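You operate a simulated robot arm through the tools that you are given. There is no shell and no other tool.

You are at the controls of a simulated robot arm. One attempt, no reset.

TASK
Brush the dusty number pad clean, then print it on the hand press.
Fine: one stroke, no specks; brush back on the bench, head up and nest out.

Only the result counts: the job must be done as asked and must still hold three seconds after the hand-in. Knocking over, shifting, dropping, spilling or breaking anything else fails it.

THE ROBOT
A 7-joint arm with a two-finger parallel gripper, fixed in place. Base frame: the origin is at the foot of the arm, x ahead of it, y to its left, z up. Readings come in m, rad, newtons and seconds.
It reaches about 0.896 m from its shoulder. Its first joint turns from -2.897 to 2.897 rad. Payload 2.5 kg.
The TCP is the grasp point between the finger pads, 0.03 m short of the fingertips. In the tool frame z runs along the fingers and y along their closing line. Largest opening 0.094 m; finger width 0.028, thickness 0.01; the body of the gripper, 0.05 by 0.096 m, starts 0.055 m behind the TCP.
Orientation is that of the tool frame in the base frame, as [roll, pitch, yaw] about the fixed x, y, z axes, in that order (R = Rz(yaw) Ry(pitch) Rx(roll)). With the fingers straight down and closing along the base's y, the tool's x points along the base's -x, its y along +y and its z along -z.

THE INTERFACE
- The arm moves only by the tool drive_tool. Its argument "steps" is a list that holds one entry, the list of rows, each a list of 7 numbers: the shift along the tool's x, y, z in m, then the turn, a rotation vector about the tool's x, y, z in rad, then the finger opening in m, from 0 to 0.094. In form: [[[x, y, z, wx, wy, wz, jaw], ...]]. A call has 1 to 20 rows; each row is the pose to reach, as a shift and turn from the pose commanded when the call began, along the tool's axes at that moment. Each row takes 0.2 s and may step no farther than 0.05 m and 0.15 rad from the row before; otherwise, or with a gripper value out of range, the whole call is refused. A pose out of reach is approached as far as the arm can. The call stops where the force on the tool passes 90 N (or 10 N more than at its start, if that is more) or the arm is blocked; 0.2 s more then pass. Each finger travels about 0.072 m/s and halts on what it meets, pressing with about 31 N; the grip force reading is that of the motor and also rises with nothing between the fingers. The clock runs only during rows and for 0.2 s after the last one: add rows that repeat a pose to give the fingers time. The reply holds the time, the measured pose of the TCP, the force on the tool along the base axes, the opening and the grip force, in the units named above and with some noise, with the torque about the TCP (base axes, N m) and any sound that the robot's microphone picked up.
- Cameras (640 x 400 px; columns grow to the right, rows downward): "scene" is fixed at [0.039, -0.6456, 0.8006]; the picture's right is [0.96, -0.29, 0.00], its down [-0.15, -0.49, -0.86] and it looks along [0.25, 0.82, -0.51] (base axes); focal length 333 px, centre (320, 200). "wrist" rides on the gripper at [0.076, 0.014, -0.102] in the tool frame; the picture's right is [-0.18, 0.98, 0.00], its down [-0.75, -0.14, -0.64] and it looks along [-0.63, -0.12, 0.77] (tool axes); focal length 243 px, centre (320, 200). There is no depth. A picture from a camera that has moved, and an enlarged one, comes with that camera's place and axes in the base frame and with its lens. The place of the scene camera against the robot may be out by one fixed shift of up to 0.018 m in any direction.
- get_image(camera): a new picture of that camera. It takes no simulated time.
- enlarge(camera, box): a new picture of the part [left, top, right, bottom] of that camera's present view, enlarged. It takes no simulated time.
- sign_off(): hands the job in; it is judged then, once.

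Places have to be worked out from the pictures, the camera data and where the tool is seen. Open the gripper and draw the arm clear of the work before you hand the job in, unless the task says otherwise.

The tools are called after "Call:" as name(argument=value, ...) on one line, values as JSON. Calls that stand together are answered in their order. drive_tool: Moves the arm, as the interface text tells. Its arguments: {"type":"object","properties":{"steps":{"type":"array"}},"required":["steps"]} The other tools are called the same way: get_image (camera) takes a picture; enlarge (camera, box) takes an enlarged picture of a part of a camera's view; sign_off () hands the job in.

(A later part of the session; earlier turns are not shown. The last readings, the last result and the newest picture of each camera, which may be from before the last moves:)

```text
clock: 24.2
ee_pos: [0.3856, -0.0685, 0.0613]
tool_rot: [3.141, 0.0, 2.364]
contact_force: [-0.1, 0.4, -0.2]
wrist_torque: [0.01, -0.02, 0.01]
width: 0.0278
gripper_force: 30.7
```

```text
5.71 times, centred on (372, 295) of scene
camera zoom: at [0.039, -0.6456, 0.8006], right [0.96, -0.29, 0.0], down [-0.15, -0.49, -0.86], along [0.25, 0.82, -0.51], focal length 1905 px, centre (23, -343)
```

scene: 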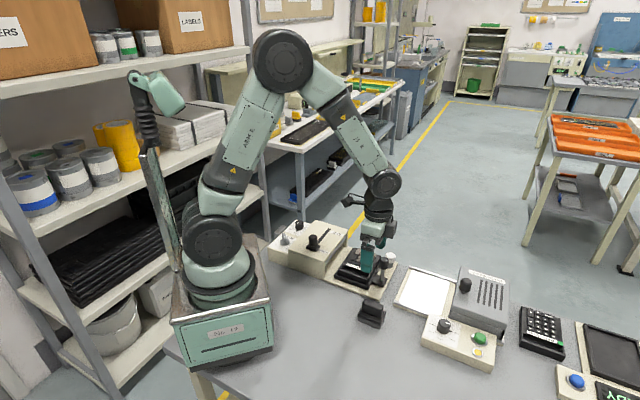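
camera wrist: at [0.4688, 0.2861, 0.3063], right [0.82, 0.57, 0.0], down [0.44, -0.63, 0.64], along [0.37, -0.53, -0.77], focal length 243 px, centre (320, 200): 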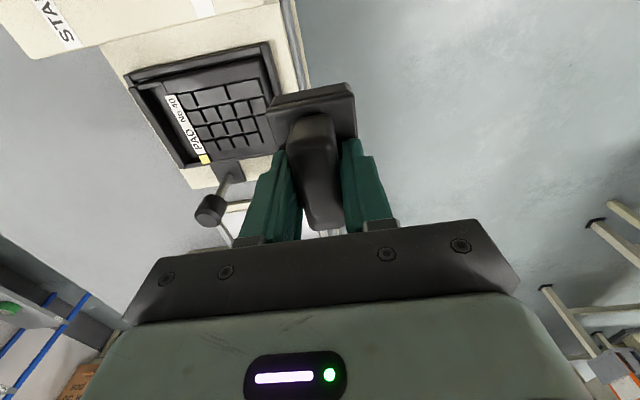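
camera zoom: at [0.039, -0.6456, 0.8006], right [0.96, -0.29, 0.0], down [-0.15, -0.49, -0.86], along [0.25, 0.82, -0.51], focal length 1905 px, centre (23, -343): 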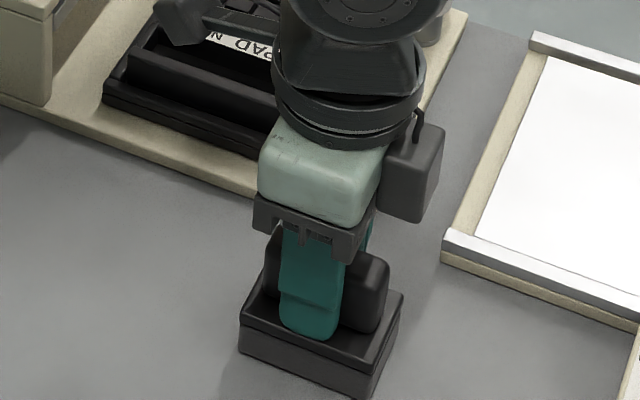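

The brush visually sits at the bench, but the force is still nil, so I go a bit lower until contact.

Call:
drive_tool(steps=[[[0, 0, 0.0006, 0, 0, 0, 0.01], [0, 0, 0.0006, 0, 0, 0, 0.01]]])

Call:
drive_tool(steps=[[[0, 0, 0.0006, 0, 0, 0, 0.01], [0, 0, 0.0006, 0, 0, 0, 0.01]]])

```text
clock: 24.8
ee_pos: [0.3841, -0.0688, 0.0595]
tool_rot: [-3.141, 0.001, 2.363]
contact_force: [0.4, -0.7, 0.4]
wrist_torque: [-0.04, -0.03, -0.01]
width: 0.0278
gripper_force: 31.4
```

```text
clock: 25.4
ee_pos: [0.3848, -0.0694, 0.0592]
tool_rot: [3.142, 0.0, 2.36]
contact_force: [-5.2, -2.6, 24.8]
wrist_torque: [0.03, 0.15, 0.0]
width: 0.0279
gripper_force: 31.1
```

Contact with the bench at 25 N; I relieve half a millimetre and release the brush.

Call:
drive_tool(steps=[[[0, 0, -0.0006, 0, 0, 0, 0.01], [0, 0, -0.0006, 0, 0, 0, 0.03], [0, 0, -0.0006, 0, 0, 0, 0.05], [0, 0, -0.0006, 0, 0, 0, 0.07], [0, 0, -0.0006, 0, 0, 0, 0.07], [0, 0, -0.0006, 0, 0, 0, 0.07]]])

Call:
drive_tool(steps=[[[0, 0, -0.01, 0, 0, 0, 0.07], [0, 0, -0.03, 0, 0, 0, 0.07], [0, 0, -0.06, 0, 0, 0, 0.07], [0, 0, -0.1, 0, 0, 0, 0.07], [0, 0, -0.15, 0, 0, 0, 0.07], [0, 0, -0.19, 0, 0, 0, 0.07], [0, 0, -0.19, 0, 0, 0, 0.07]]])

Call:
get_image(camera="wrist")

Call:
get_image(camera="scene")

```text
clock: 26.8
ee_pos: [0.3844, -0.0687, 0.0597]
tool_rot: [-3.139, 0.0, 2.363]
contact_force: [-0.8, -0.3, 0.1]
wrist_torque: [-0.01, -0.07, 0.02]
width: 0.0702
gripper_force: 0.1
```

```text
clock: 28.4
ee_pos: [0.386, -0.0652, 0.2497]
tool_rot: [-3.141, -0.001, 2.362]
contact_force: [-0.3, 0.4, 0.4]
wrist_torque: [0.01, 0.01, 0.0]
width: 0.0698
gripper_force: 0.0
```

```text
taken
camera wrist: at [0.3424, -0.0017, 0.3511], right [0.82, 0.57, 0.0], down [0.44, -0.63, 0.64], along [0.37, -0.53, -0.77], focal length 243 px, centre (320, 200)
```

wrist: 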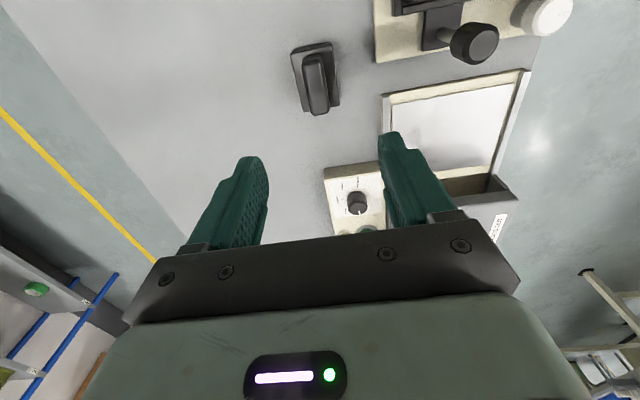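

```text
taken
```

scene: 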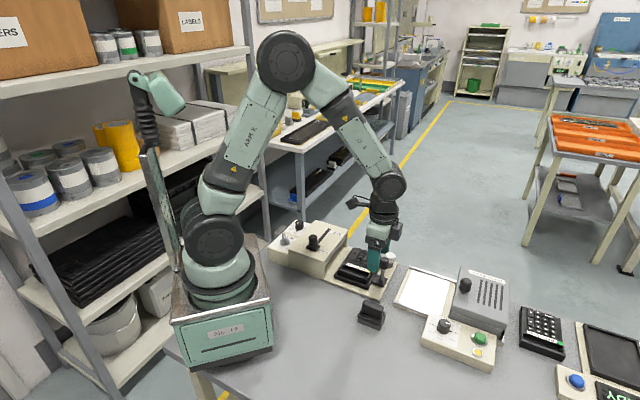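

The brush is back on its spot. Before pushing the nest in, I look more closely at the knob and the white cap beside the nest.

Call:
enlarge(camera="wrist", box=[400, 0, 600, 70])

Call:
enlarge(camera="scene", box=[376, 250, 408, 280])

Call:
enlarge(camera="scene", box=[345, 285, 401, 330])

```text
3.20 times, centred on (500, 35) of wrist
camera zoom: at [0.3424, -0.0017, 0.3511], right [0.82, 0.57, 0.0], down [0.44, -0.63, 0.64], along [0.37, -0.53, -0.77], focal length 776 px, centre (-256, 728)
```

zoom: 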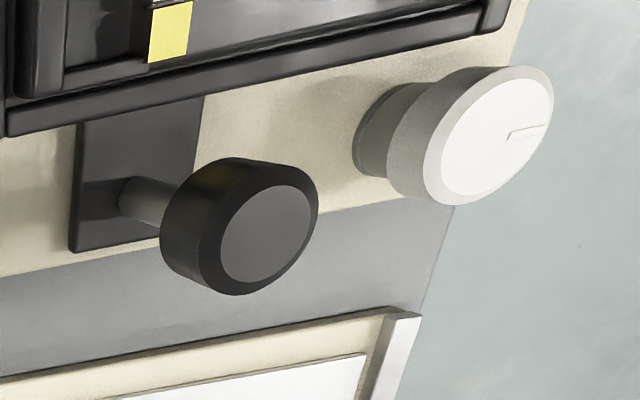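

```text
13.33 times, centred on (392, 265) of scene
camera zoom: at [0.039, -0.6456, 0.8006], right [0.96, -0.29, 0.0], down [-0.15, -0.49, -0.86], along [0.25, 0.82, -0.51], focal length 4446 px, centre (-640, -667)
```

zoom: 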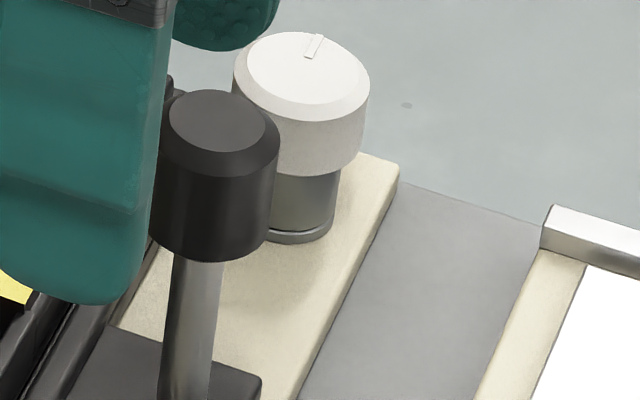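

```text
8.89 times, centred on (373, 308) of scene
camera zoom: at [0.039, -0.6456, 0.8006], right [0.96, -0.29, 0.0], down [-0.15, -0.49, -0.86], along [0.25, 0.82, -0.51], focal length 2964 px, centre (-151, -756)
```

zoom: 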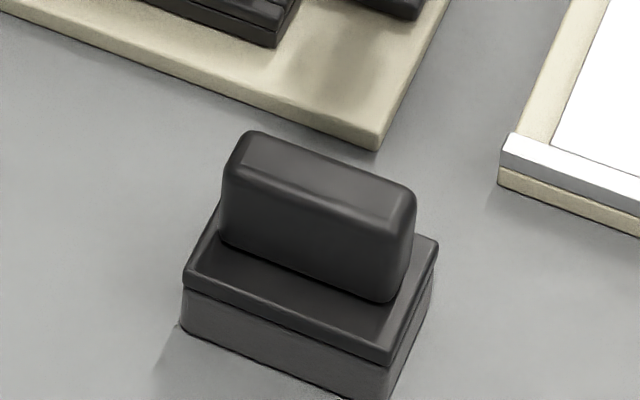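

The white cap is a knob on a collar clear of the nest's path, so I leave it. The nest knob is ≈[0.4745,0.0535], ~30 mm in diameter, top z≈0.10. I move above it at z≈0.16 and check alignment.

Call:
drive_tool(steps=[[[0.0054, 0.0369, 0.0, 0, 0, 0, 0.07], [0.0108, 0.0738, 0.02, 0, 0, 0, 0.07], [0.0161, 0.1106, 0.05, 0, 0, 0, 0.07], [0.0215, 0.1475, 0.08, 0, 0, 0, 0.07], [0.0215, 0.1475, 0.09, 0, 0, 0, 0.07], [0.0215, 0.1475, 0.09, 0, 0, 0, 0.07]]])

Call:
get_image(camera="wrist")

Call:
enlarge(camera="scene", box=[340, 220, 430, 300])

```text
clock: 29.8
ee_pos: [0.4737, 0.0544, 0.1605]
tool_rot: [3.142, -0.001, 2.363]
contact_force: [-0.3, -0.3, -0.3]
wrist_torque: [0.0, 0.04, -0.02]
width: 0.07
gripper_force: 0.1
```

```text
taken
camera wrist: at [0.4287, 0.1183, 0.2614], right [0.82, 0.57, 0.0], down [0.44, -0.63, 0.64], along [0.37, -0.53, -0.77], focal length 243 px, centre (320, 200)
```

wrist: 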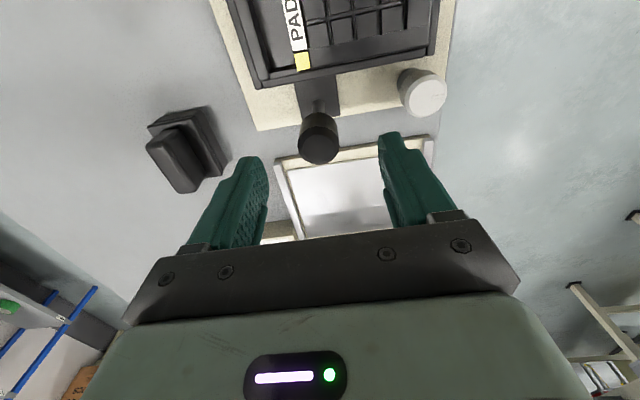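

```text
5.00 times, centred on (385, 260) of scene
camera zoom: at [0.039, -0.6456, 0.8006], right [0.96, -0.29, 0.0], down [-0.15, -0.49, -0.86], along [0.25, 0.82, -0.51], focal length 1667 px, centre (-5, -100)
```

zoom: 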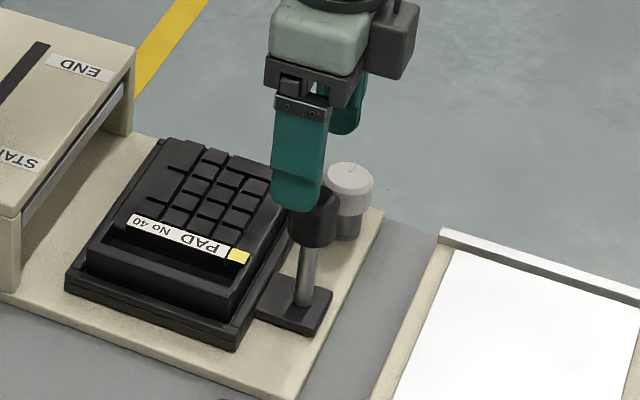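

The knob is centred between the fingers and ~4 mm farther along +v than the TCP; its top is at z≈0.103. I correct and descend to z≈0.093, then close on it.

Call:
drive_tool(steps=[[[-0.004, -0.001, 0.01, 0, 0, 0, 0.07], [-0.004, -0.001, 0.03, 0, 0, 0, 0.07], [-0.004, -0.001, 0.05, 0, 0, 0, 0.07], [-0.004, -0.001, 0.067, 0, 0, 0, 0.07], [-0.004, -0.001, 0.067, 0, 0, 0, 0.07]]])

Call:
get_image(camera="wrist")

Call:
enlarge(camera="scene", box=[340, 220, 430, 300])

```text
clock: 31.0
ee_pos: [0.4754, 0.0486, 0.093]
tool_rot: [-3.141, 0.001, 2.364]
contact_force: [0.4, 0.7, 0.3]
wrist_torque: [0.03, -0.01, 0.0]
width: 0.07
gripper_force: 0.0
```

```text
taken
camera wrist: at [0.4316, 0.1136, 0.1951], right [0.82, 0.57, 0.0], down [0.44, -0.63, 0.64], along [0.37, -0.53, -0.77], focal length 243 px, centre (320, 200)
```

wrist: 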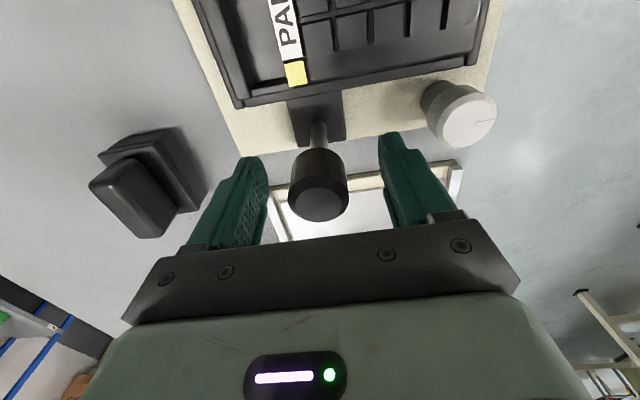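

```text
5.00 times, centred on (385, 260) of scene
camera zoom: at [0.039, -0.6456, 0.8006], right [0.96, -0.29, 0.0], down [-0.15, -0.49, -0.86], along [0.25, 0.82, -0.51], focal length 1667 px, centre (-5, -100)
```

zoom: 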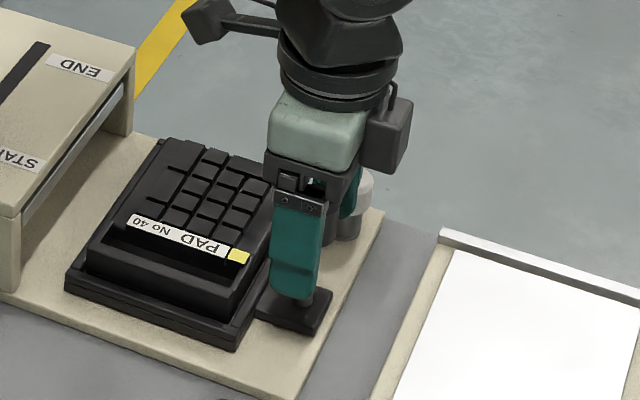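

The knob (top z≈0.107) is between the pads. I close the gripper on it.

Call:
drive_tool(steps=[[[0, 0, 0, 0, 0, 0, 0.05], [0, 0, 0, 0, 0, 0, 0.03], [0, 0, 0, 0, 0, 0, 0.01], [0, 0, 0, 0, 0, 0, 0.01], [0, 0, 0, 0, 0, 0, 0.01]]])

```text
clock: 32.2
ee_pos: [0.4749, 0.0491, 0.0939]
tool_rot: [-3.14, 0.001, 2.362]
contact_force: [-5.5, -4.2, 0.9]
wrist_torque: [0.5, -0.23, 0.04]
width: 0.0293
gripper_force: 44.7
```

Knob gripped (0.0293 wide) with a ~7 N side load, which I relieve by 1 mm; then I push the nest in along tool +x for a first 40 mm and read the force.

Call:
drive_tool(steps=[[[0, -0.0008, 0, 0, 0, 0, 0.01], [0.01, -0.0007, 0, 0, 0, 0, 0.01], [0.02, -0.0007, 0, 0, 0, 0, 0.01], [0.03, -0.0006, 0, 0, 0, 0, 0.01], [0.04, -0.0006, 0, 0, 0, 0, 0.01]]])

Call:
enlarge(camera="scene", box=[290, 210, 410, 300])

```text
clock: 33.4
ee_pos: [0.4466, 0.0762, 0.0937]
tool_rot: [3.137, 0.002, 2.362]
contact_force: [13.7, 10.1, -9.5]
wrist_torque: [-0.37, 0.36, -0.19]
width: 0.0298
gripper_force: 45.5
```

```text
4.44 times, centred on (350, 255) of scene
camera zoom: at [0.039, -0.6456, 0.8006], right [0.96, -0.29, 0.0], down [-0.15, -0.49, -0.86], along [0.25, 0.82, -0.51], focal length 1482 px, centre (187, -44)
```

zoom: 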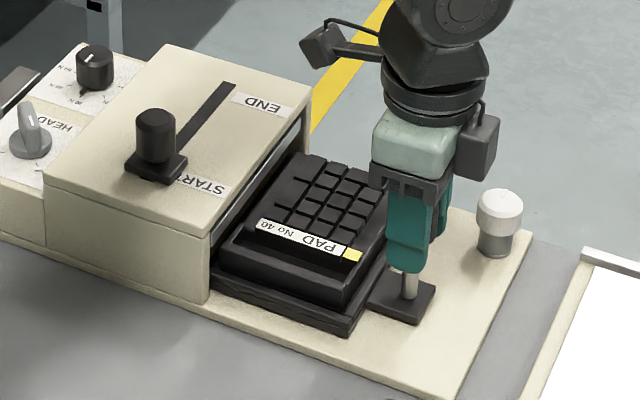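

The nest slides with little resistance, but a 17 N sideways load shows the tool is ~1 mm off toward −u; I correct and push on another 40 mm.

Call:
drive_tool(steps=[[[0, 0.001, 0, 0, 0, 0, 0.01], [0.01, 0.0012, 0, 0, 0, 0, 0.01], [0.02, 0.0013, 0, 0, 0, 0, 0.01], [0.03, 0.0014, 0, 0, 0, 0, 0.01], [0.04, 0.0015, 0, 0, 0, 0, 0.01]]])

```text
clock: 34.6
ee_pos: [0.4192, 0.1049, 0.0926]
tool_rot: [3.14, 0.001, 2.361]
contact_force: [2.3, -0.6, 19.5]
wrist_torque: [-0.5, 0.41, 0.23]
width: 0.0297
gripper_force: 45.1
```

Lateral load is gone but there's 19 N vertical; I raise about 1 mm and push on with 40 mm more.

Call:
drive_tool(steps=[[[0, 0, -0.001, 0, 0, 0, 0.01], [0.01, 0.0001, -0.001, 0, 0, 0, 0.01], [0.02, 0.0002, -0.001, 0, 0, 0, 0.01], [0.03, 0.0003, -0.001, 0, 0, 0, 0.01], [0.04, 0.0004, -0.001, 0, 0, 0, 0.01]]])

Call:
enlarge(camera="scene", box=[280, 200, 400, 290])

Call:
get_image(camera="wrist")

```text
clock: 35.8
ee_pos: [0.3894, 0.1345, 0.0932]
tool_rot: [-3.141, 0.0, 2.363]
contact_force: [-2.0, -5.1, -2.4]
wrist_torque: [0.35, -0.37, -0.16]
width: 0.0296
gripper_force: 44.3
```

```text
4.44 times, centred on (340, 245) of scene
camera zoom: at [0.039, -0.6456, 0.8006], right [0.96, -0.29, 0.0], down [-0.15, -0.49, -0.86], along [0.25, 0.82, -0.51], focal length 1482 px, centre (231, 0)
```

zoom: 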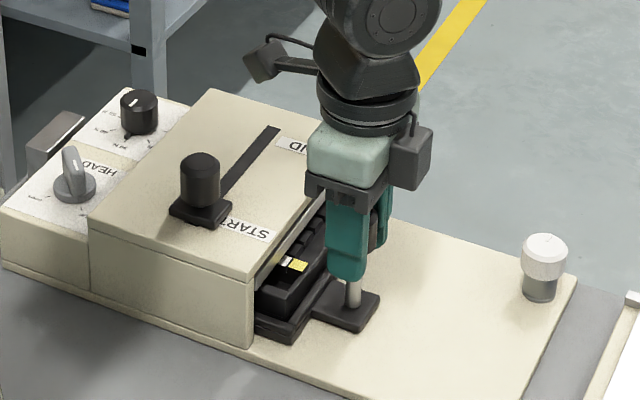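

```text
taken
camera wrist: at [0.3461, 0.1985, 0.1953], right [0.82, 0.57, 0.0], down [0.44, -0.63, 0.64], along [0.36, -0.53, -0.77], focal length 243 px, centre (320, 200)
```

wrist: 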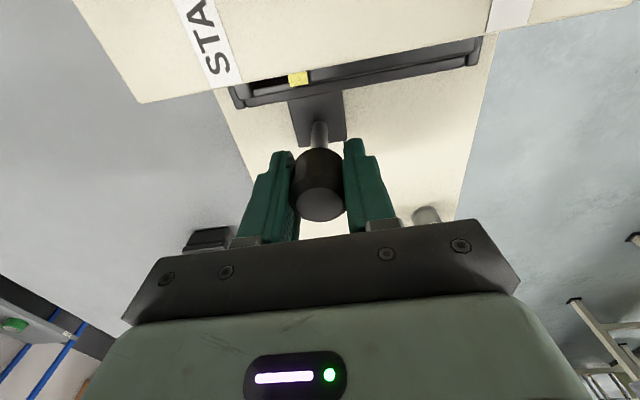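

Nest is mostly under the head, 0.12 m travelled. I continue in 4 mm steps to feel for the stop.

Call:
drive_tool(steps=[[[0.004, 0, 0, 0, 0, 0, 0.01], [0.008, 0, 0, 0, 0, 0, 0.01], [0.012, 0.0001, 0, 0, 0, 0, 0.01], [0.016, 0.0001, 0, 0, 0, 0, 0.01], [0.02, 0.0001, 0, 0, 0, 0, 0.01]]])

Call:
enlarge(camera="scene", box=[280, 200, 400, 290])

Call:
get_image(camera="wrist")

```text
clock: 37.0
ee_pos: [0.3763, 0.1472, 0.0929]
tool_rot: [-3.138, -0.003, 2.362]
contact_force: [-3.3, -5.8, -24.1]
wrist_torque: [0.61, -0.01, 0.09]
width: 0.0298
gripper_force: 45.6
```

```text
4.44 times, centred on (340, 245) of scene
camera zoom: at [0.039, -0.6456, 0.8006], right [0.96, -0.29, 0.0], down [-0.15, -0.49, -0.86], along [0.25, 0.82, -0.51], focal length 1482 px, centre (231, 0)
```

zoom: 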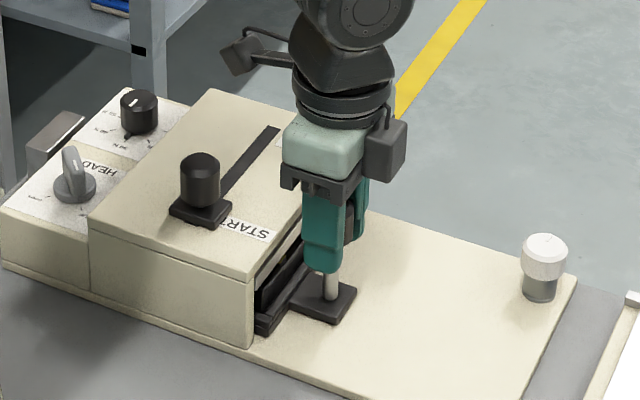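

```text
taken
camera wrist: at [0.3328, 0.2119, 0.1953], right [0.82, 0.57, 0.0], down [0.44, -0.63, 0.64], along [0.36, -0.53, -0.77], focal length 243 px, centre (320, 200)
```

wrist: 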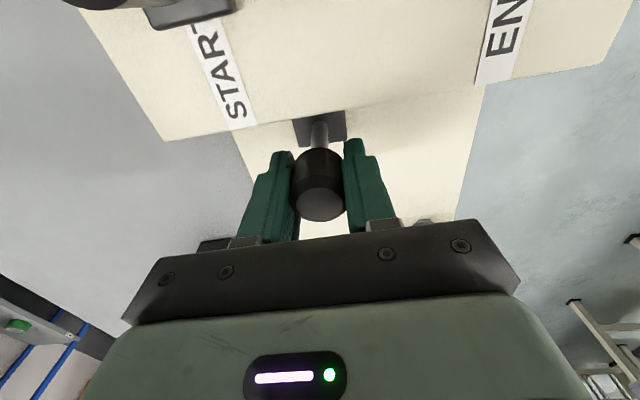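

Still sliding freely (v load ~2 N); I drop 1 mm to relieve the vertical load and continue in 3 mm steps.

Call:
drive_tool(steps=[[[0, 0, 0.001, 0, 0, 0, 0.01], [0.003, 0, 0.001, 0, 0, 0, 0.01], [0.006, 0, 0.001, 0, 0, 0, 0.01], [0.009, 0, 0.001, 0, 0, 0, 0.01], [0.009, 0, 0.001, 0, 0, 0, 0.01]]])

```text
clock: 38.2
ee_pos: [0.3705, 0.1519, 0.0937]
tool_rot: [-3.142, -0.001, 2.36]
contact_force: [-12.8, -12.4, 8.8]
wrist_torque: [0.82, 0.19, 0.16]
width: 0.03
gripper_force: 44.8
```

No stop yet (v-force ~0), with an 18 N load along −u. I correct sideways 1 mm and keep going in 2 mm steps.

Call:
drive_tool(steps=[[[0, -0.001, 0.0, 0, 0, 0, 0.01], [0.002, -0.001, 0.0, 0, 0, 0, 0.01], [0.004, -0.001, 0.0, 0, 0, 0, 0.01], [0.006, -0.001, 0.0, 0, 0, 0, 0.01], [0.006, -0.001, 0.0, 0, 0, 0, 0.01]]])

Call:
enlarge(camera="wrist", box=[200, 60, 440, 220])

```text
clock: 39.4
ee_pos: [0.369, 0.1551, 0.0932]
tool_rot: [3.137, 0.006, 2.359]
contact_force: [18.6, -25.9, 4.5]
wrist_torque: [-0.24, 0.52, 0.06]
width: 0.0297
gripper_force: 45.1
```

```text
2.50 times, centred on (320, 140) of wrist
camera zoom: at [0.3243, 0.22, 0.1948], right [0.82, 0.57, 0.01], down [0.43, -0.63, 0.65], along [0.37, -0.53, -0.76], focal length 606 px, centre (320, 350)
```

zoom: 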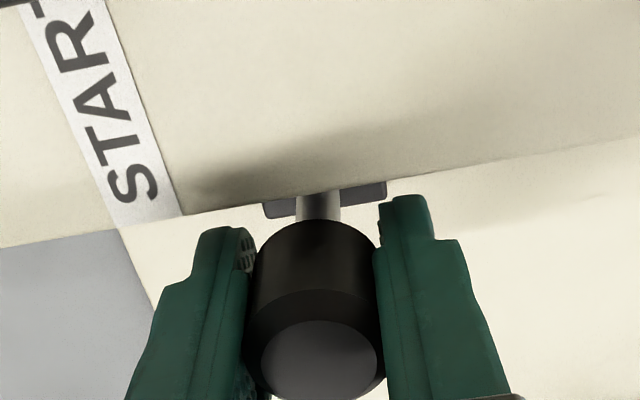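

The force along v rose to 31 N at v≈0.151: the nest is at its inner stop after ~0.150 m. I relieve the push slightly, open, and rise.

Call:
drive_tool(steps=[[[-0.0015, 0, 0, 0, 0, 0, 0.01], [-0.0015, 0, 0, 0, 0, 0, 0.03], [-0.0015, 0, 0, 0, 0, 0, 0.05], [-0.0015, 0, 0, 0, 0, 0, 0.06], [-0.0015, 0, 0, 0, 0, 0, 0.06], [-0.0015, 0, 0, 0, 0, 0, 0.06]]])

Call:
drive_tool(steps=[[[-0.001, 0, -0.01, 0, 0, 0, 0.06], [-0.001, 0, -0.03, 0, 0, 0, 0.06], [-0.001, 0, -0.07, 0, 0, 0, 0.06], [-0.001, 0, -0.11, 0, 0, 0, 0.06], [-0.001, 0, -0.15, 0, 0, 0, 0.06], [-0.001, 0, -0.15, 0, 0, 0, 0.06]]])

Call:
get_image(camera="wrist")

Call:
enlarge(camera="scene", box=[260, 200, 400, 300])

```text
clock: 40.8
ee_pos: [0.3671, 0.1561, 0.0934]
tool_rot: [3.141, 0.001, 2.364]
contact_force: [0.1, 0.7, 0.2]
wrist_torque: [-0.02, 0.01, 0.02]
width: 0.06
gripper_force: 0.0
```

```text
clock: 42.2
ee_pos: [0.3697, 0.1559, 0.2441]
tool_rot: [-3.141, -0.002, 2.361]
contact_force: [0.5, -0.5, -0.4]
wrist_torque: [-0.01, 0.0, -0.01]
width: 0.06
gripper_force: 0.1
```

```text
taken
camera wrist: at [0.3261, 0.221, 0.3452], right [0.82, 0.57, 0.0], down [0.44, -0.63, 0.64], along [0.37, -0.53, -0.77], focal length 243 px, centre (320, 200)
```

wrist: 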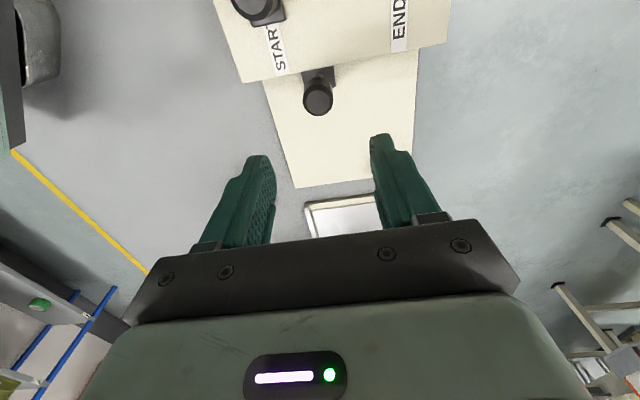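

```text
4.00 times, centred on (330, 250) of scene
camera zoom: at [0.039, -0.6456, 0.8006], right [0.96, -0.29, 0.0], down [-0.15, -0.49, -0.86], along [0.25, 0.82, -0.51], focal length 1334 px, centre (280, 0)
```

zoom: 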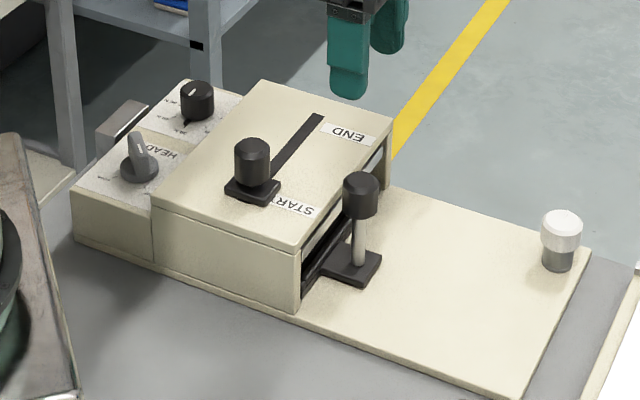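

The nest is in under the head. Next I move over the HEAD lever (≈[0.205,0.293]) at z≈0.25 to view it from above.

Call:
drive_tool(steps=[[[0.04, -0.003, -0.01, 0, 0, 0, 0.06], [0.08, -0.007, -0.02, 0, 0, 0, 0.06], [0.12, -0.01, -0.02, 0, 0, 0, 0.06], [0.16, -0.014, -0.02, 0, 0, 0, 0.06], [0.2, -0.018, -0.02, 0, 0, 0, 0.06], [0.2, -0.018, -0.02, 0, 0, 0, 0.06]]])

Call:
get_image(camera="wrist")

Call:
get_image(camera="scene")

```text
clock: 43.6
ee_pos: [0.2131, 0.2842, 0.2647]
tool_rot: [-3.141, 0.0, 2.363]
contact_force: [-0.5, 0.4, -0.1]
wrist_torque: [-0.04, -0.05, 0.04]
width: 0.06
gripper_force: 0.1
```

```text
taken
camera wrist: at [0.1682, 0.3489, 0.366], right [0.82, 0.57, 0.0], down [0.44, -0.63, 0.64], along [0.37, -0.53, -0.77], focal length 243 px, centre (320, 200)
```

wrist: 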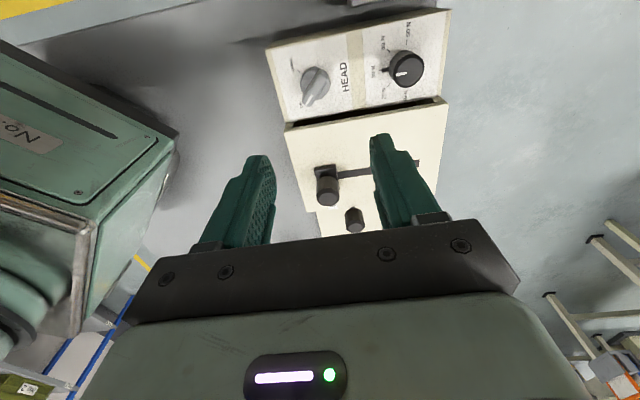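

```text
taken
```

scene: 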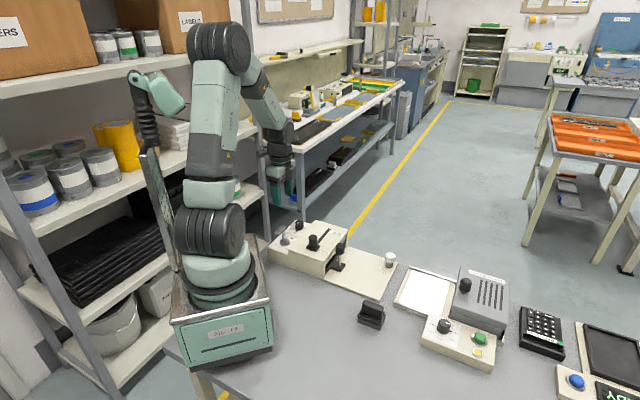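

The panel is well visible; I enlarge it to read the HEAD lever orientation and its UP/DOWN marks.

Call:
enlarge(camera="wrist", box=[260, 40, 400, 130])

Call:
enlarge(camera="wrist", box=[285, 55, 345, 115])

Call:
enlarge(camera="scene", box=[264, 218, 312, 258])

```text
4.44 times, centred on (330, 85) of wrist
camera zoom: at [0.1682, 0.3489, 0.366], right [0.82, 0.57, 0.0], down [0.44, -0.63, 0.64], along [0.37, -0.53, -0.77], focal length 1078 px, centre (276, 711)
```

zoom: 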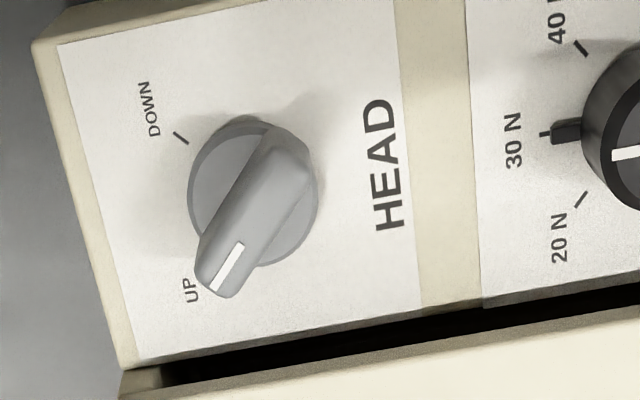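

```text
6.67 times, centred on (315, 85) of wrist
camera zoom: at [0.1682, 0.3489, 0.366], right [0.82, 0.57, 0.0], down [0.44, -0.63, 0.64], along [0.37, -0.53, -0.77], focal length 1618 px, centre (353, 967)
```

zoom: 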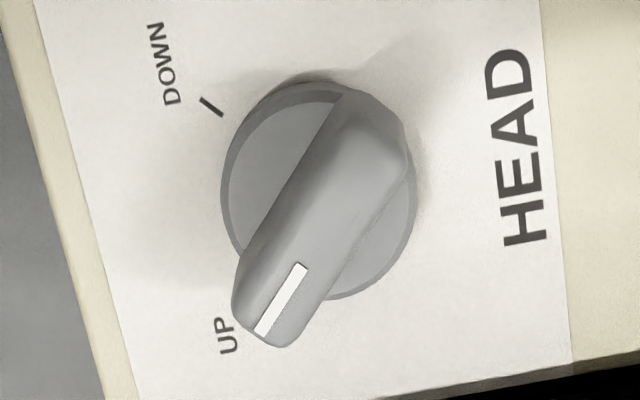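

```text
10.00 times, centred on (288, 238) of scene
camera zoom: at [0.039, -0.6456, 0.8006], right [0.96, -0.29, 0.0], down [-0.15, -0.49, -0.86], along [0.25, 0.82, -0.51], focal length 3334 px, centre (640, -180)
```

zoom: 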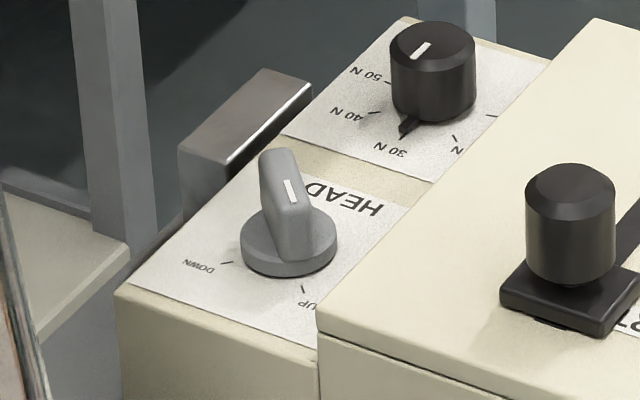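

The lever points to UP (base −y direction) and DOWN lies toward base −x, i.e. a 90° clockwise turn; its centre is ≈[0.207,0.284] on a panel at z≈0.064. I rotate the tool by −2.351 rad here at height so that the fingers will close across the lever.

Call:
drive_tool(steps=[[[0.001, -0.001, 0, 0, 0, -0.147, 0.06], [0.002, -0.002, 0, 0, 0, -0.294, 0.06], [0.003, -0.003, 0, 0, 0, -0.441, 0.06], [0.004, -0.004, 0, 0, 0, -0.588, 0.06], [0.0043, -0.0049, 0, 0, 0, -0.735, 0.06], [0.0043, -0.0049, 0, 0, 0, -0.882, 0.06], [0.0043, -0.0049, 0, 0, 0, -1.029, 0.06], [0.0043, -0.0049, 0, 0, 0, -1.176, 0.06], [0.0043, -0.0049, 0, 0, 0, -1.323, 0.06], [0.0043, -0.0049, 0, 0, 0, -1.47, 0.06], [0.0043, -0.0049, 0, 0, 0, -1.617, 0.06], [0.0043, -0.0049, 0, 0, 0, -1.764, 0.06], [0.0043, -0.0049, 0, 0, 0, -1.911, 0.06], [0.0043, -0.0049, 0, 0, 0, -2.058, 0.06], [0.0043, -0.0049, 0, 0, 0, -2.205, 0.06], [0.0043, -0.0049, 0, 0, 0, -2.3508, 0.06], [0.0043, -0.0049, 0, 0, 0, -2.3508, 0.06]]])

Call:
get_image(camera="wrist")

```text
clock: 47.2
ee_pos: [0.2054, 0.2825, 0.263]
tool_rot: [-3.141, -0.001, -1.568]
contact_force: [-1.1, 1.0, 0.2]
wrist_torque: [-0.01, -0.02, 0.02]
width: 0.0603
gripper_force: 0.1
```

```text
taken
camera wrist: at [0.1921, 0.2076, 0.3649], right [-0.98, 0.18, 0.0], down [0.14, 0.75, 0.64], along [0.12, 0.63, -0.77], focal length 243 px, centre (320, 200)
```

wrist: 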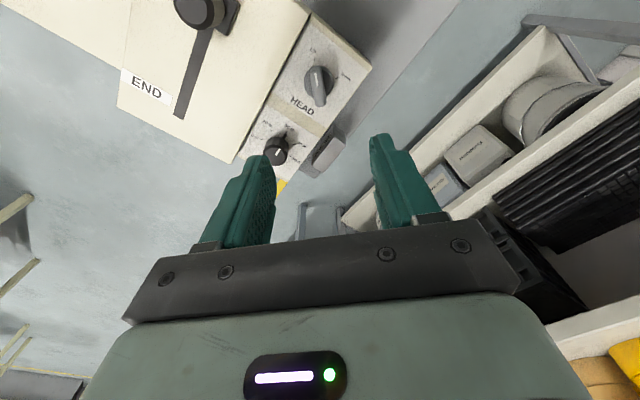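

The orientation is now fine for the lever. I enlarge to fit its position and height.

Call:
enlarge(camera="wrist", box=[260, 30, 380, 130])

Call:
enlarge(camera="wrist", box=[295, 55, 345, 115])

```text
4.00 times, centred on (320, 80) of wrist
camera zoom: at [0.1921, 0.2076, 0.3649], right [-0.98, 0.18, 0.0], down [0.14, 0.75, 0.64], along [0.12, 0.63, -0.77], focal length 970 px, centre (320, 680)
```

zoom: 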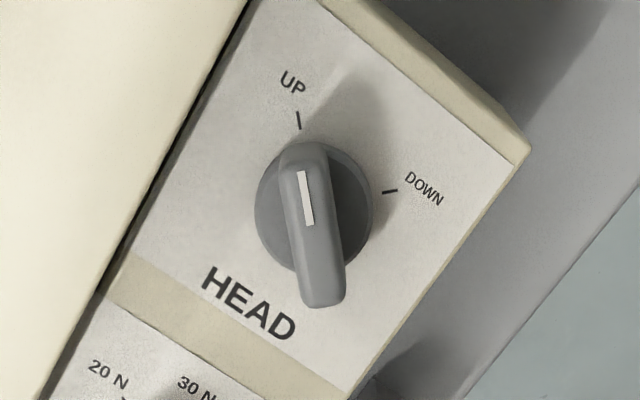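

```text
6.67 times, centred on (320, 85) of wrist
camera zoom: at [0.1921, 0.2076, 0.3649], right [-0.98, 0.18, 0.0], down [0.14, 0.75, 0.64], along [0.12, 0.63, -0.77], focal length 1618 px, centre (320, 967)
```

zoom: 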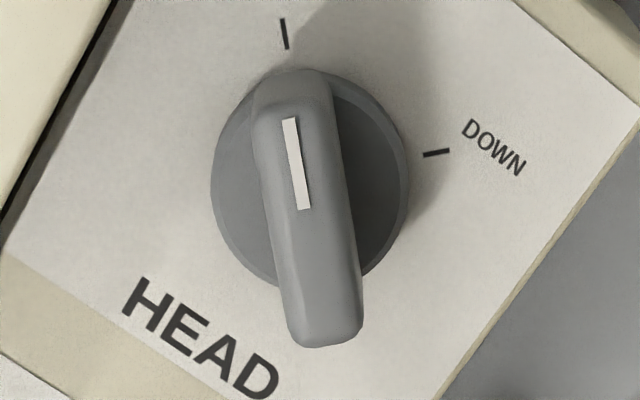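

Lever centre ≈[0.208,0.281], fin top z≈0.085, disc top ≈0.07, fin ~0.013 thick and 0.037 long. I descend to z≈0.135 with the jaw set to 0.03 and check alignment.

Call:
drive_tool(steps=[[[0.002, -0.0023, 0.03, 0, 0, 0, 0.045], [0.002, -0.0023, 0.06, 0, 0, 0, 0.03], [0.002, -0.0023, 0.09, 0, 0, 0, 0.03], [0.002, -0.0023, 0.115, 0, 0, 0, 0.03], [0.002, -0.0023, 0.128, 0, 0, 0, 0.03], [0.002, -0.0023, 0.128, 0, 0, 0, 0.03]]])

Call:
get_image(camera="wrist")

Call:
enlarge(camera="wrist", box=[250, 100, 390, 230])

Call:
enlarge(camera="scene", box=[256, 205, 336, 265])

```text
clock: 48.6
ee_pos: [0.2073, 0.2814, 0.1352]
tool_rot: [-3.141, -0.001, -1.568]
contact_force: [0.0, -0.6, 0.5]
wrist_torque: [-0.02, 0.0, 0.03]
width: 0.03
gripper_force: 0.2
```

```text
taken
camera wrist: at [0.1949, 0.2061, 0.2366], right [-0.98, 0.18, 0.0], down [0.14, 0.75, 0.64], along [0.12, 0.63, -0.77], focal length 243 px, centre (320, 200)
```

wrist: 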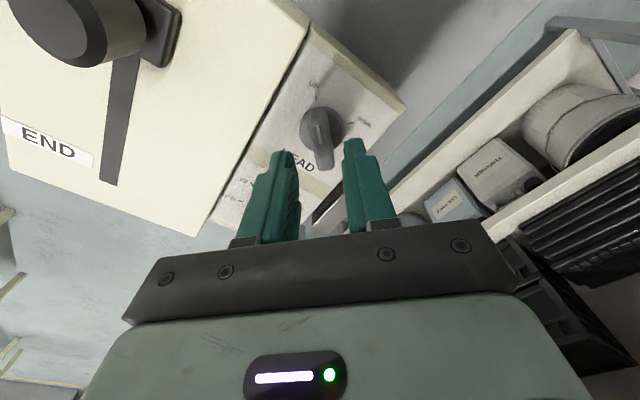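

```text
3.08 times, centred on (320, 165) of wrist
camera zoom: at [0.1949, 0.2061, 0.2366], right [-0.98, 0.18, 0.0], down [0.14, 0.75, 0.64], along [0.12, 0.63, -0.77], focal length 746 px, centre (320, 308)
```

zoom: 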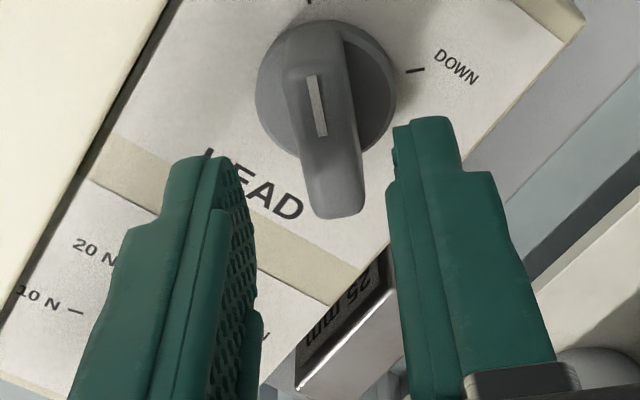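

```text
6.67 times, centred on (296, 235) of scene
camera zoom: at [0.039, -0.6456, 0.8006], right [0.96, -0.29, 0.0], down [-0.15, -0.49, -0.86], along [0.25, 0.82, -0.51], focal length 2223 px, centre (480, -33)
```

zoom: 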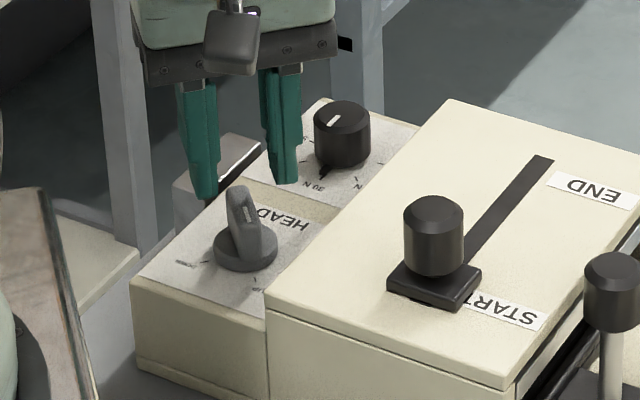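

There's something written on a small block behind the press ("25 mm"?). I zoom in on it before acting on the lever.

Call:
enlarge(camera="wrist", box=[300, 170, 360, 240])

Call:
enlarge(camera="wrist", box=[270, 90, 380, 180])

```text
5.71 times, centred on (330, 205) of wrist
camera zoom: at [0.1949, 0.2061, 0.2366], right [-0.98, 0.18, 0.0], down [0.14, 0.75, 0.64], along [0.12, 0.63, -0.77], focal length 1386 px, centre (263, 171)
```

zoom: 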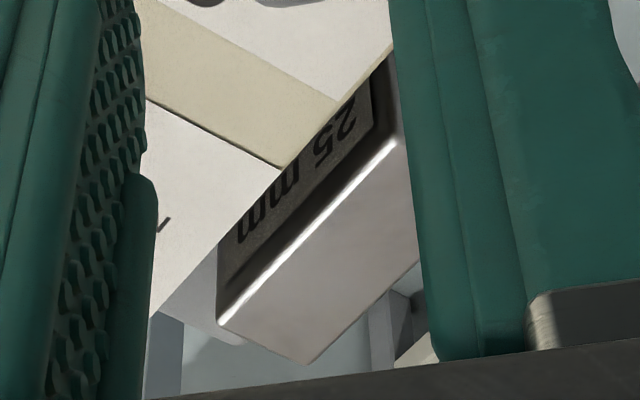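

```text
4.44 times, centred on (325, 135) of wrist
camera zoom: at [0.1949, 0.2061, 0.2366], right [-0.98, 0.18, 0.0], down [0.14, 0.75, 0.64], along [0.12, 0.63, -0.77], focal length 1078 px, centre (298, 489)
```

zoom: 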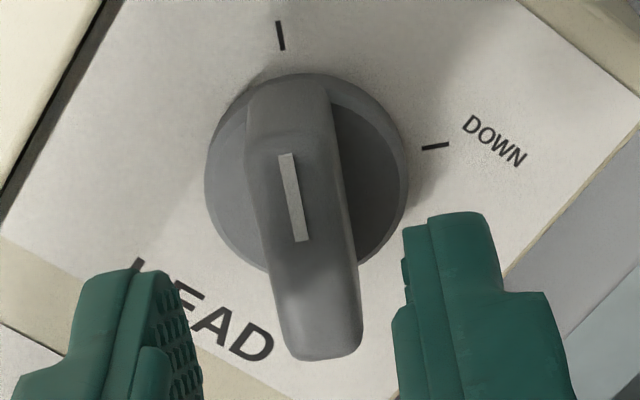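

That is just a 25 mm gauge block behind the press, not to be touched. The lever is centred between the fingers (within ~1 mm), so I descend to z≈0.102.

Call:
drive_tool(steps=[[[0, 0, 0.012, 0, 0, 0, 0.03], [0, 0, 0.024, 0, 0, 0, 0.03], [0, 0, 0.03, 0, 0, 0, 0.03], [0, 0, 0.033, 0, 0, 0, 0.03], [0, 0, 0.033, 0, 0, 0, 0.03]]])

Call:
enlarge(camera="wrist", box=[250, 110, 390, 240])

Call:
enlarge(camera="scene", box=[256, 205, 336, 265])

```text
clock: 49.8
ee_pos: [0.2081, 0.2805, 0.1032]
tool_rot: [-3.141, -0.001, -1.57]
contact_force: [0.4, -0.9, 0.3]
wrist_torque: [-0.01, 0.0, -0.02]
width: 0.0302
gripper_force: 0.0
```

```text
3.08 times, centred on (320, 175) of wrist
camera zoom: at [0.1946, 0.206, 0.204], right [-0.98, 0.18, 0.0], down [0.14, 0.75, 0.64], along [0.12, 0.63, -0.77], focal length 746 px, centre (320, 277)
```

zoom: 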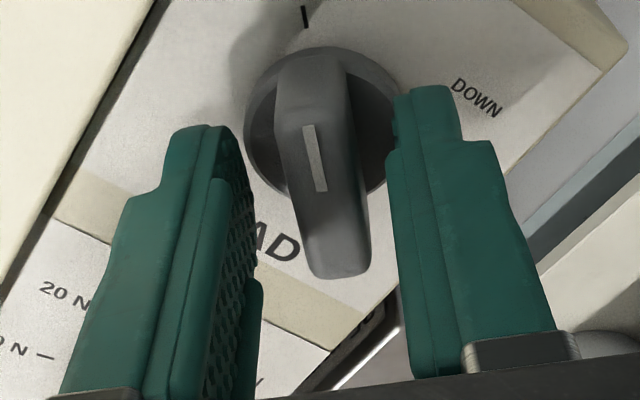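

```text
6.67 times, centred on (296, 235) of scene
camera zoom: at [0.039, -0.6456, 0.8006], right [0.96, -0.29, 0.0], down [-0.15, -0.49, -0.86], along [0.25, 0.82, -0.51], focal length 2223 px, centre (480, -33)
```

zoom: 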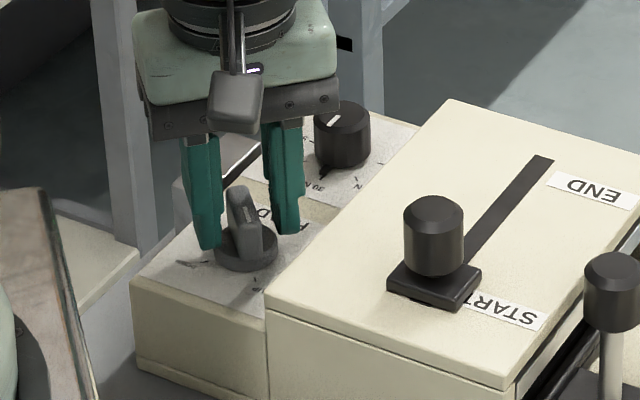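

The lever's fin is between the fingers without contact. I close on it.

Call:
drive_tool(steps=[[[0, 0, 0, 0, 0, 0, 0.02], [0, 0, 0, 0, 0, 0, 0.01], [0, 0, 0, 0, 0, 0, 0.003], [0, 0, 0, 0, 0, 0, 0.003], [0, 0, 0, 0, 0, 0, 0.003]]])

Call:
enlarge(camera="wrist", box=[250, 110, 390, 240])

```text
clock: 51.0
ee_pos: [0.2069, 0.2812, 0.1024]
tool_rot: [3.139, -0.001, -1.569]
contact_force: [-18.2, 0.4, 5.7]
wrist_torque: [0.04, 0.2, -0.09]
width: 0.013
gripper_force: 44.8
```

```text
3.08 times, centred on (320, 175) of wrist
camera zoom: at [0.1937, 0.2059, 0.204], right [-0.98, 0.18, 0.0], down [0.14, 0.75, 0.64], along [0.12, 0.63, -0.77], focal length 746 px, centre (320, 277)
```

zoom: 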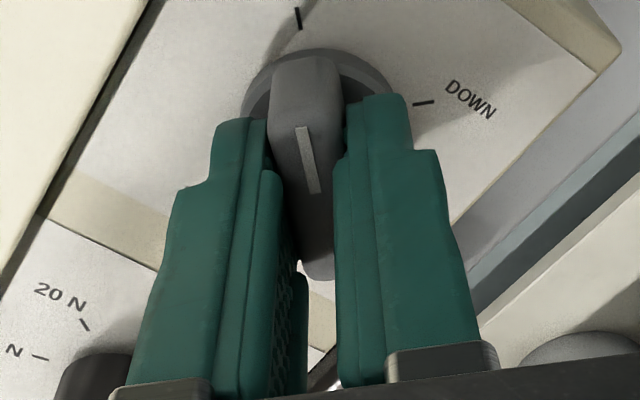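

Gripped at 0.013 with an 18 N side load, meaning I'm ~1 mm off in x; I shift tool y +0.001 and start turning clockwise (+ about tool z) by 0.45 rad.

Call:
drive_tool(steps=[[[0, 0.001, 0, 0, 0, 0, 0.003], [0, 0.001, 0, 0, 0, 0.1, 0.003], [0, 0.001, 0, 0, 0, 0.2, 0.003], [0, 0.001, 0, 0, 0, 0.3, 0.003], [0, 0.001, 0, 0, 0, 0.4, 0.003]]])

Call:
enlarge(camera="scene", box=[256, 205, 336, 265])

```text
clock: 52.2
ee_pos: [0.2062, 0.281, 0.1031]
tool_rot: [-3.14, 0.001, -1.973]
contact_force: [-9.8, 6.2, -6.5]
wrist_torque: [-0.64, 0.57, 0.03]
width: 0.0127
gripper_force: 45.3
```

```text
6.67 times, centred on (296, 235) of scene
camera zoom: at [0.039, -0.6456, 0.8006], right [0.96, -0.29, 0.0], down [-0.15, -0.49, -0.86], along [0.25, 0.82, -0.51], focal length 2223 px, centre (480, -33)
```

zoom: 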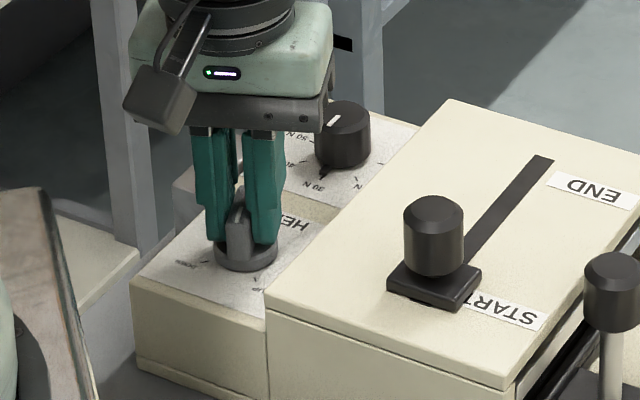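

The lever turns smoothly (0.4 rad so far). I trim 0.8 mm along tool y and continue turning.

Call:
drive_tool(steps=[[[0, 0.0007, 0, 0, 0, 0.1, 0.003], [0, 0.0007, 0, 0, 0, 0.2, 0.003], [0, 0.0007, 0, 0, 0, 0.3, 0.003], [0, 0.0007, 0, 0, 0, 0.4, 0.003]]])

Call:
drive_tool(steps=[[[0, 0, 0, 0, 0, 0.1, 0.003], [0, 0, 0, 0, 0, 0.2, 0.003], [0, 0, 0, 0, 0, 0.3, 0.003]]])

Call:
enlarge(camera="scene", box=[256, 205, 336, 265])

```text
clock: 53.2
ee_pos: [0.2072, 0.2809, 0.1029]
tool_rot: [-3.14, 0.002, -2.37]
contact_force: [1.3, 0.2, 5.9]
wrist_torque: [-0.24, 0.38, 0.0]
width: 0.0129
gripper_force: 44.8
```

```text
clock: 54.0
ee_pos: [0.2071, 0.282, 0.1013]
tool_rot: [-3.141, 0.004, -2.673]
contact_force: [11.3, -5.8, 9.8]
wrist_torque: [0.34, -0.89, 0.04]
width: 0.0128
gripper_force: 44.8
```

```text
6.67 times, centred on (296, 235) of scene
camera zoom: at [0.039, -0.6456, 0.8006], right [0.96, -0.29, 0.0], down [-0.15, -0.49, -0.86], along [0.25, 0.82, -0.51], focal length 2223 px, centre (480, -33)
```

zoom: 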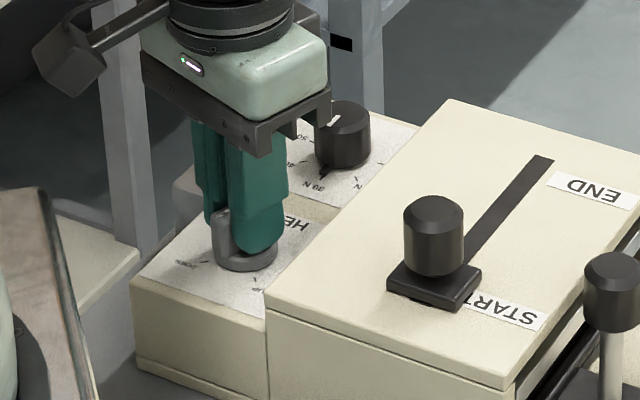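

Turned 1.1 rad, loads still small. I trim slightly and turn the remaining 0.47 rad toward DOWN.

Call:
drive_tool(steps=[[[-0.0004, -0.0006, -0.0005, 0, 0, 0.1, 0.003], [-0.0004, -0.0006, -0.0005, 0, 0, 0.2, 0.003], [-0.0004, -0.0006, -0.0005, 0, 0, 0.3, 0.003], [-0.0004, -0.0006, -0.0005, 0, 0, 0.4, 0.003]]])

Call:
drive_tool(steps=[[[0, 0, 0, 0, 0, 0.04, 0.003], [0, 0, 0, 0, 0, 0.071, 0.003], [0, 0, 0, 0, 0, 0.071, 0.003]]])

Call:
enlarge(camera="scene", box=[256, 205, 336, 265])

Call:
get_image(camera="wrist")

```text
clock: 55.0
ee_pos: [0.207, 0.2805, 0.1029]
tool_rot: [-3.141, 0.0, -3.069]
contact_force: [13.7, 5.5, -30.7]
wrist_torque: [0.12, -0.67, -0.05]
width: 0.0127
gripper_force: 44.6
```

```text
clock: 55.8
ee_pos: [0.2067, 0.2814, 0.104]
tool_rot: [-3.141, 0.0, -3.141]
contact_force: [1.3, 6.8, -8.5]
wrist_torque: [0.05, -1.4, 0.0]
width: 0.013
gripper_force: 45.3
```

```text
6.67 times, centred on (296, 235) of scene
camera zoom: at [0.039, -0.6456, 0.8006], right [0.96, -0.29, 0.0], down [-0.15, -0.49, -0.86], along [0.25, 0.82, -0.51], focal length 2223 px, centre (480, -33)
```

zoom: 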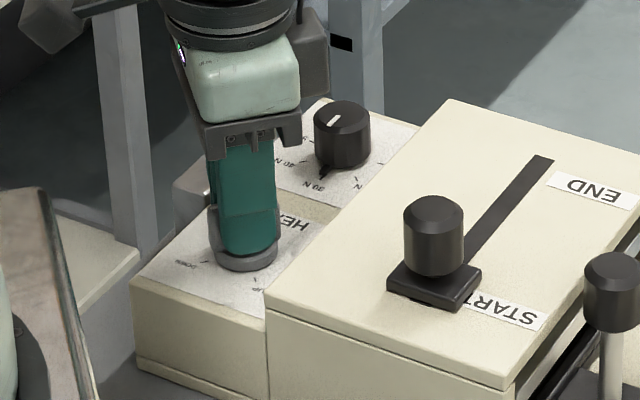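

```text
taken
camera wrist: at [0.1314, 0.2959, 0.2045], right [0.18, 0.98, 0.0], down [0.75, -0.14, 0.64], along [0.63, -0.12, -0.77], focal length 243 px, centre (320, 200)
```

wrist: 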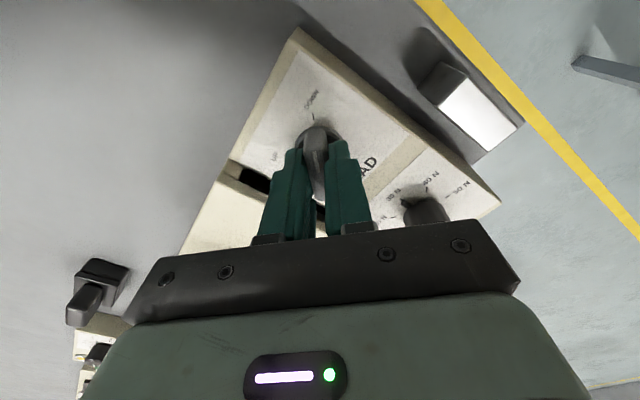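

The lever now points at DOWN (yaw turned the full 90°). I look closely at the lever mark and at the head's front opening.

Call:
enlarge(camera="wrist", box=[260, 80, 380, 180])

Call:
enlarge(camera="scene", box=[310, 220, 374, 280])

```text
4.00 times, centred on (320, 130) of wrist
camera zoom: at [0.1314, 0.2959, 0.2045], right [0.18, 0.98, 0.0], down [0.75, -0.14, 0.64], along [0.63, -0.12, -0.77], focal length 970 px, centre (320, 480)
```

zoom: 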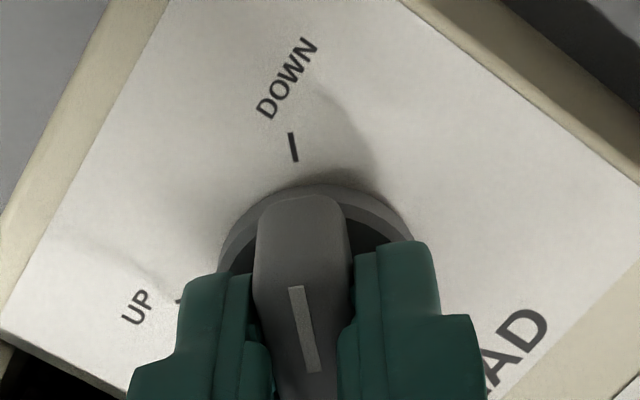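

```text
6.67 times, centred on (342, 250) of scene
camera zoom: at [0.039, -0.6456, 0.8006], right [0.96, -0.29, 0.0], down [-0.15, -0.49, -0.86], along [0.25, 0.82, -0.51], focal length 2223 px, centre (173, -133)
```

zoom: 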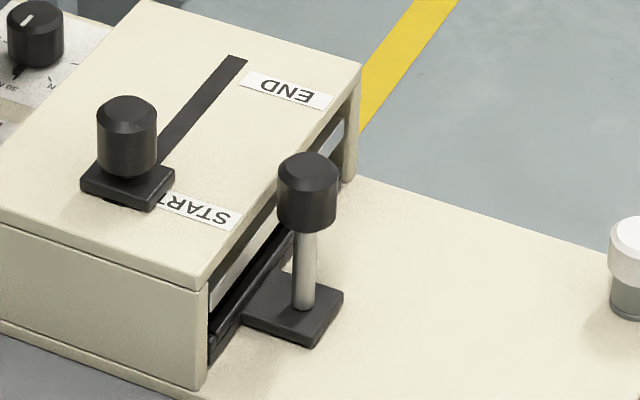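

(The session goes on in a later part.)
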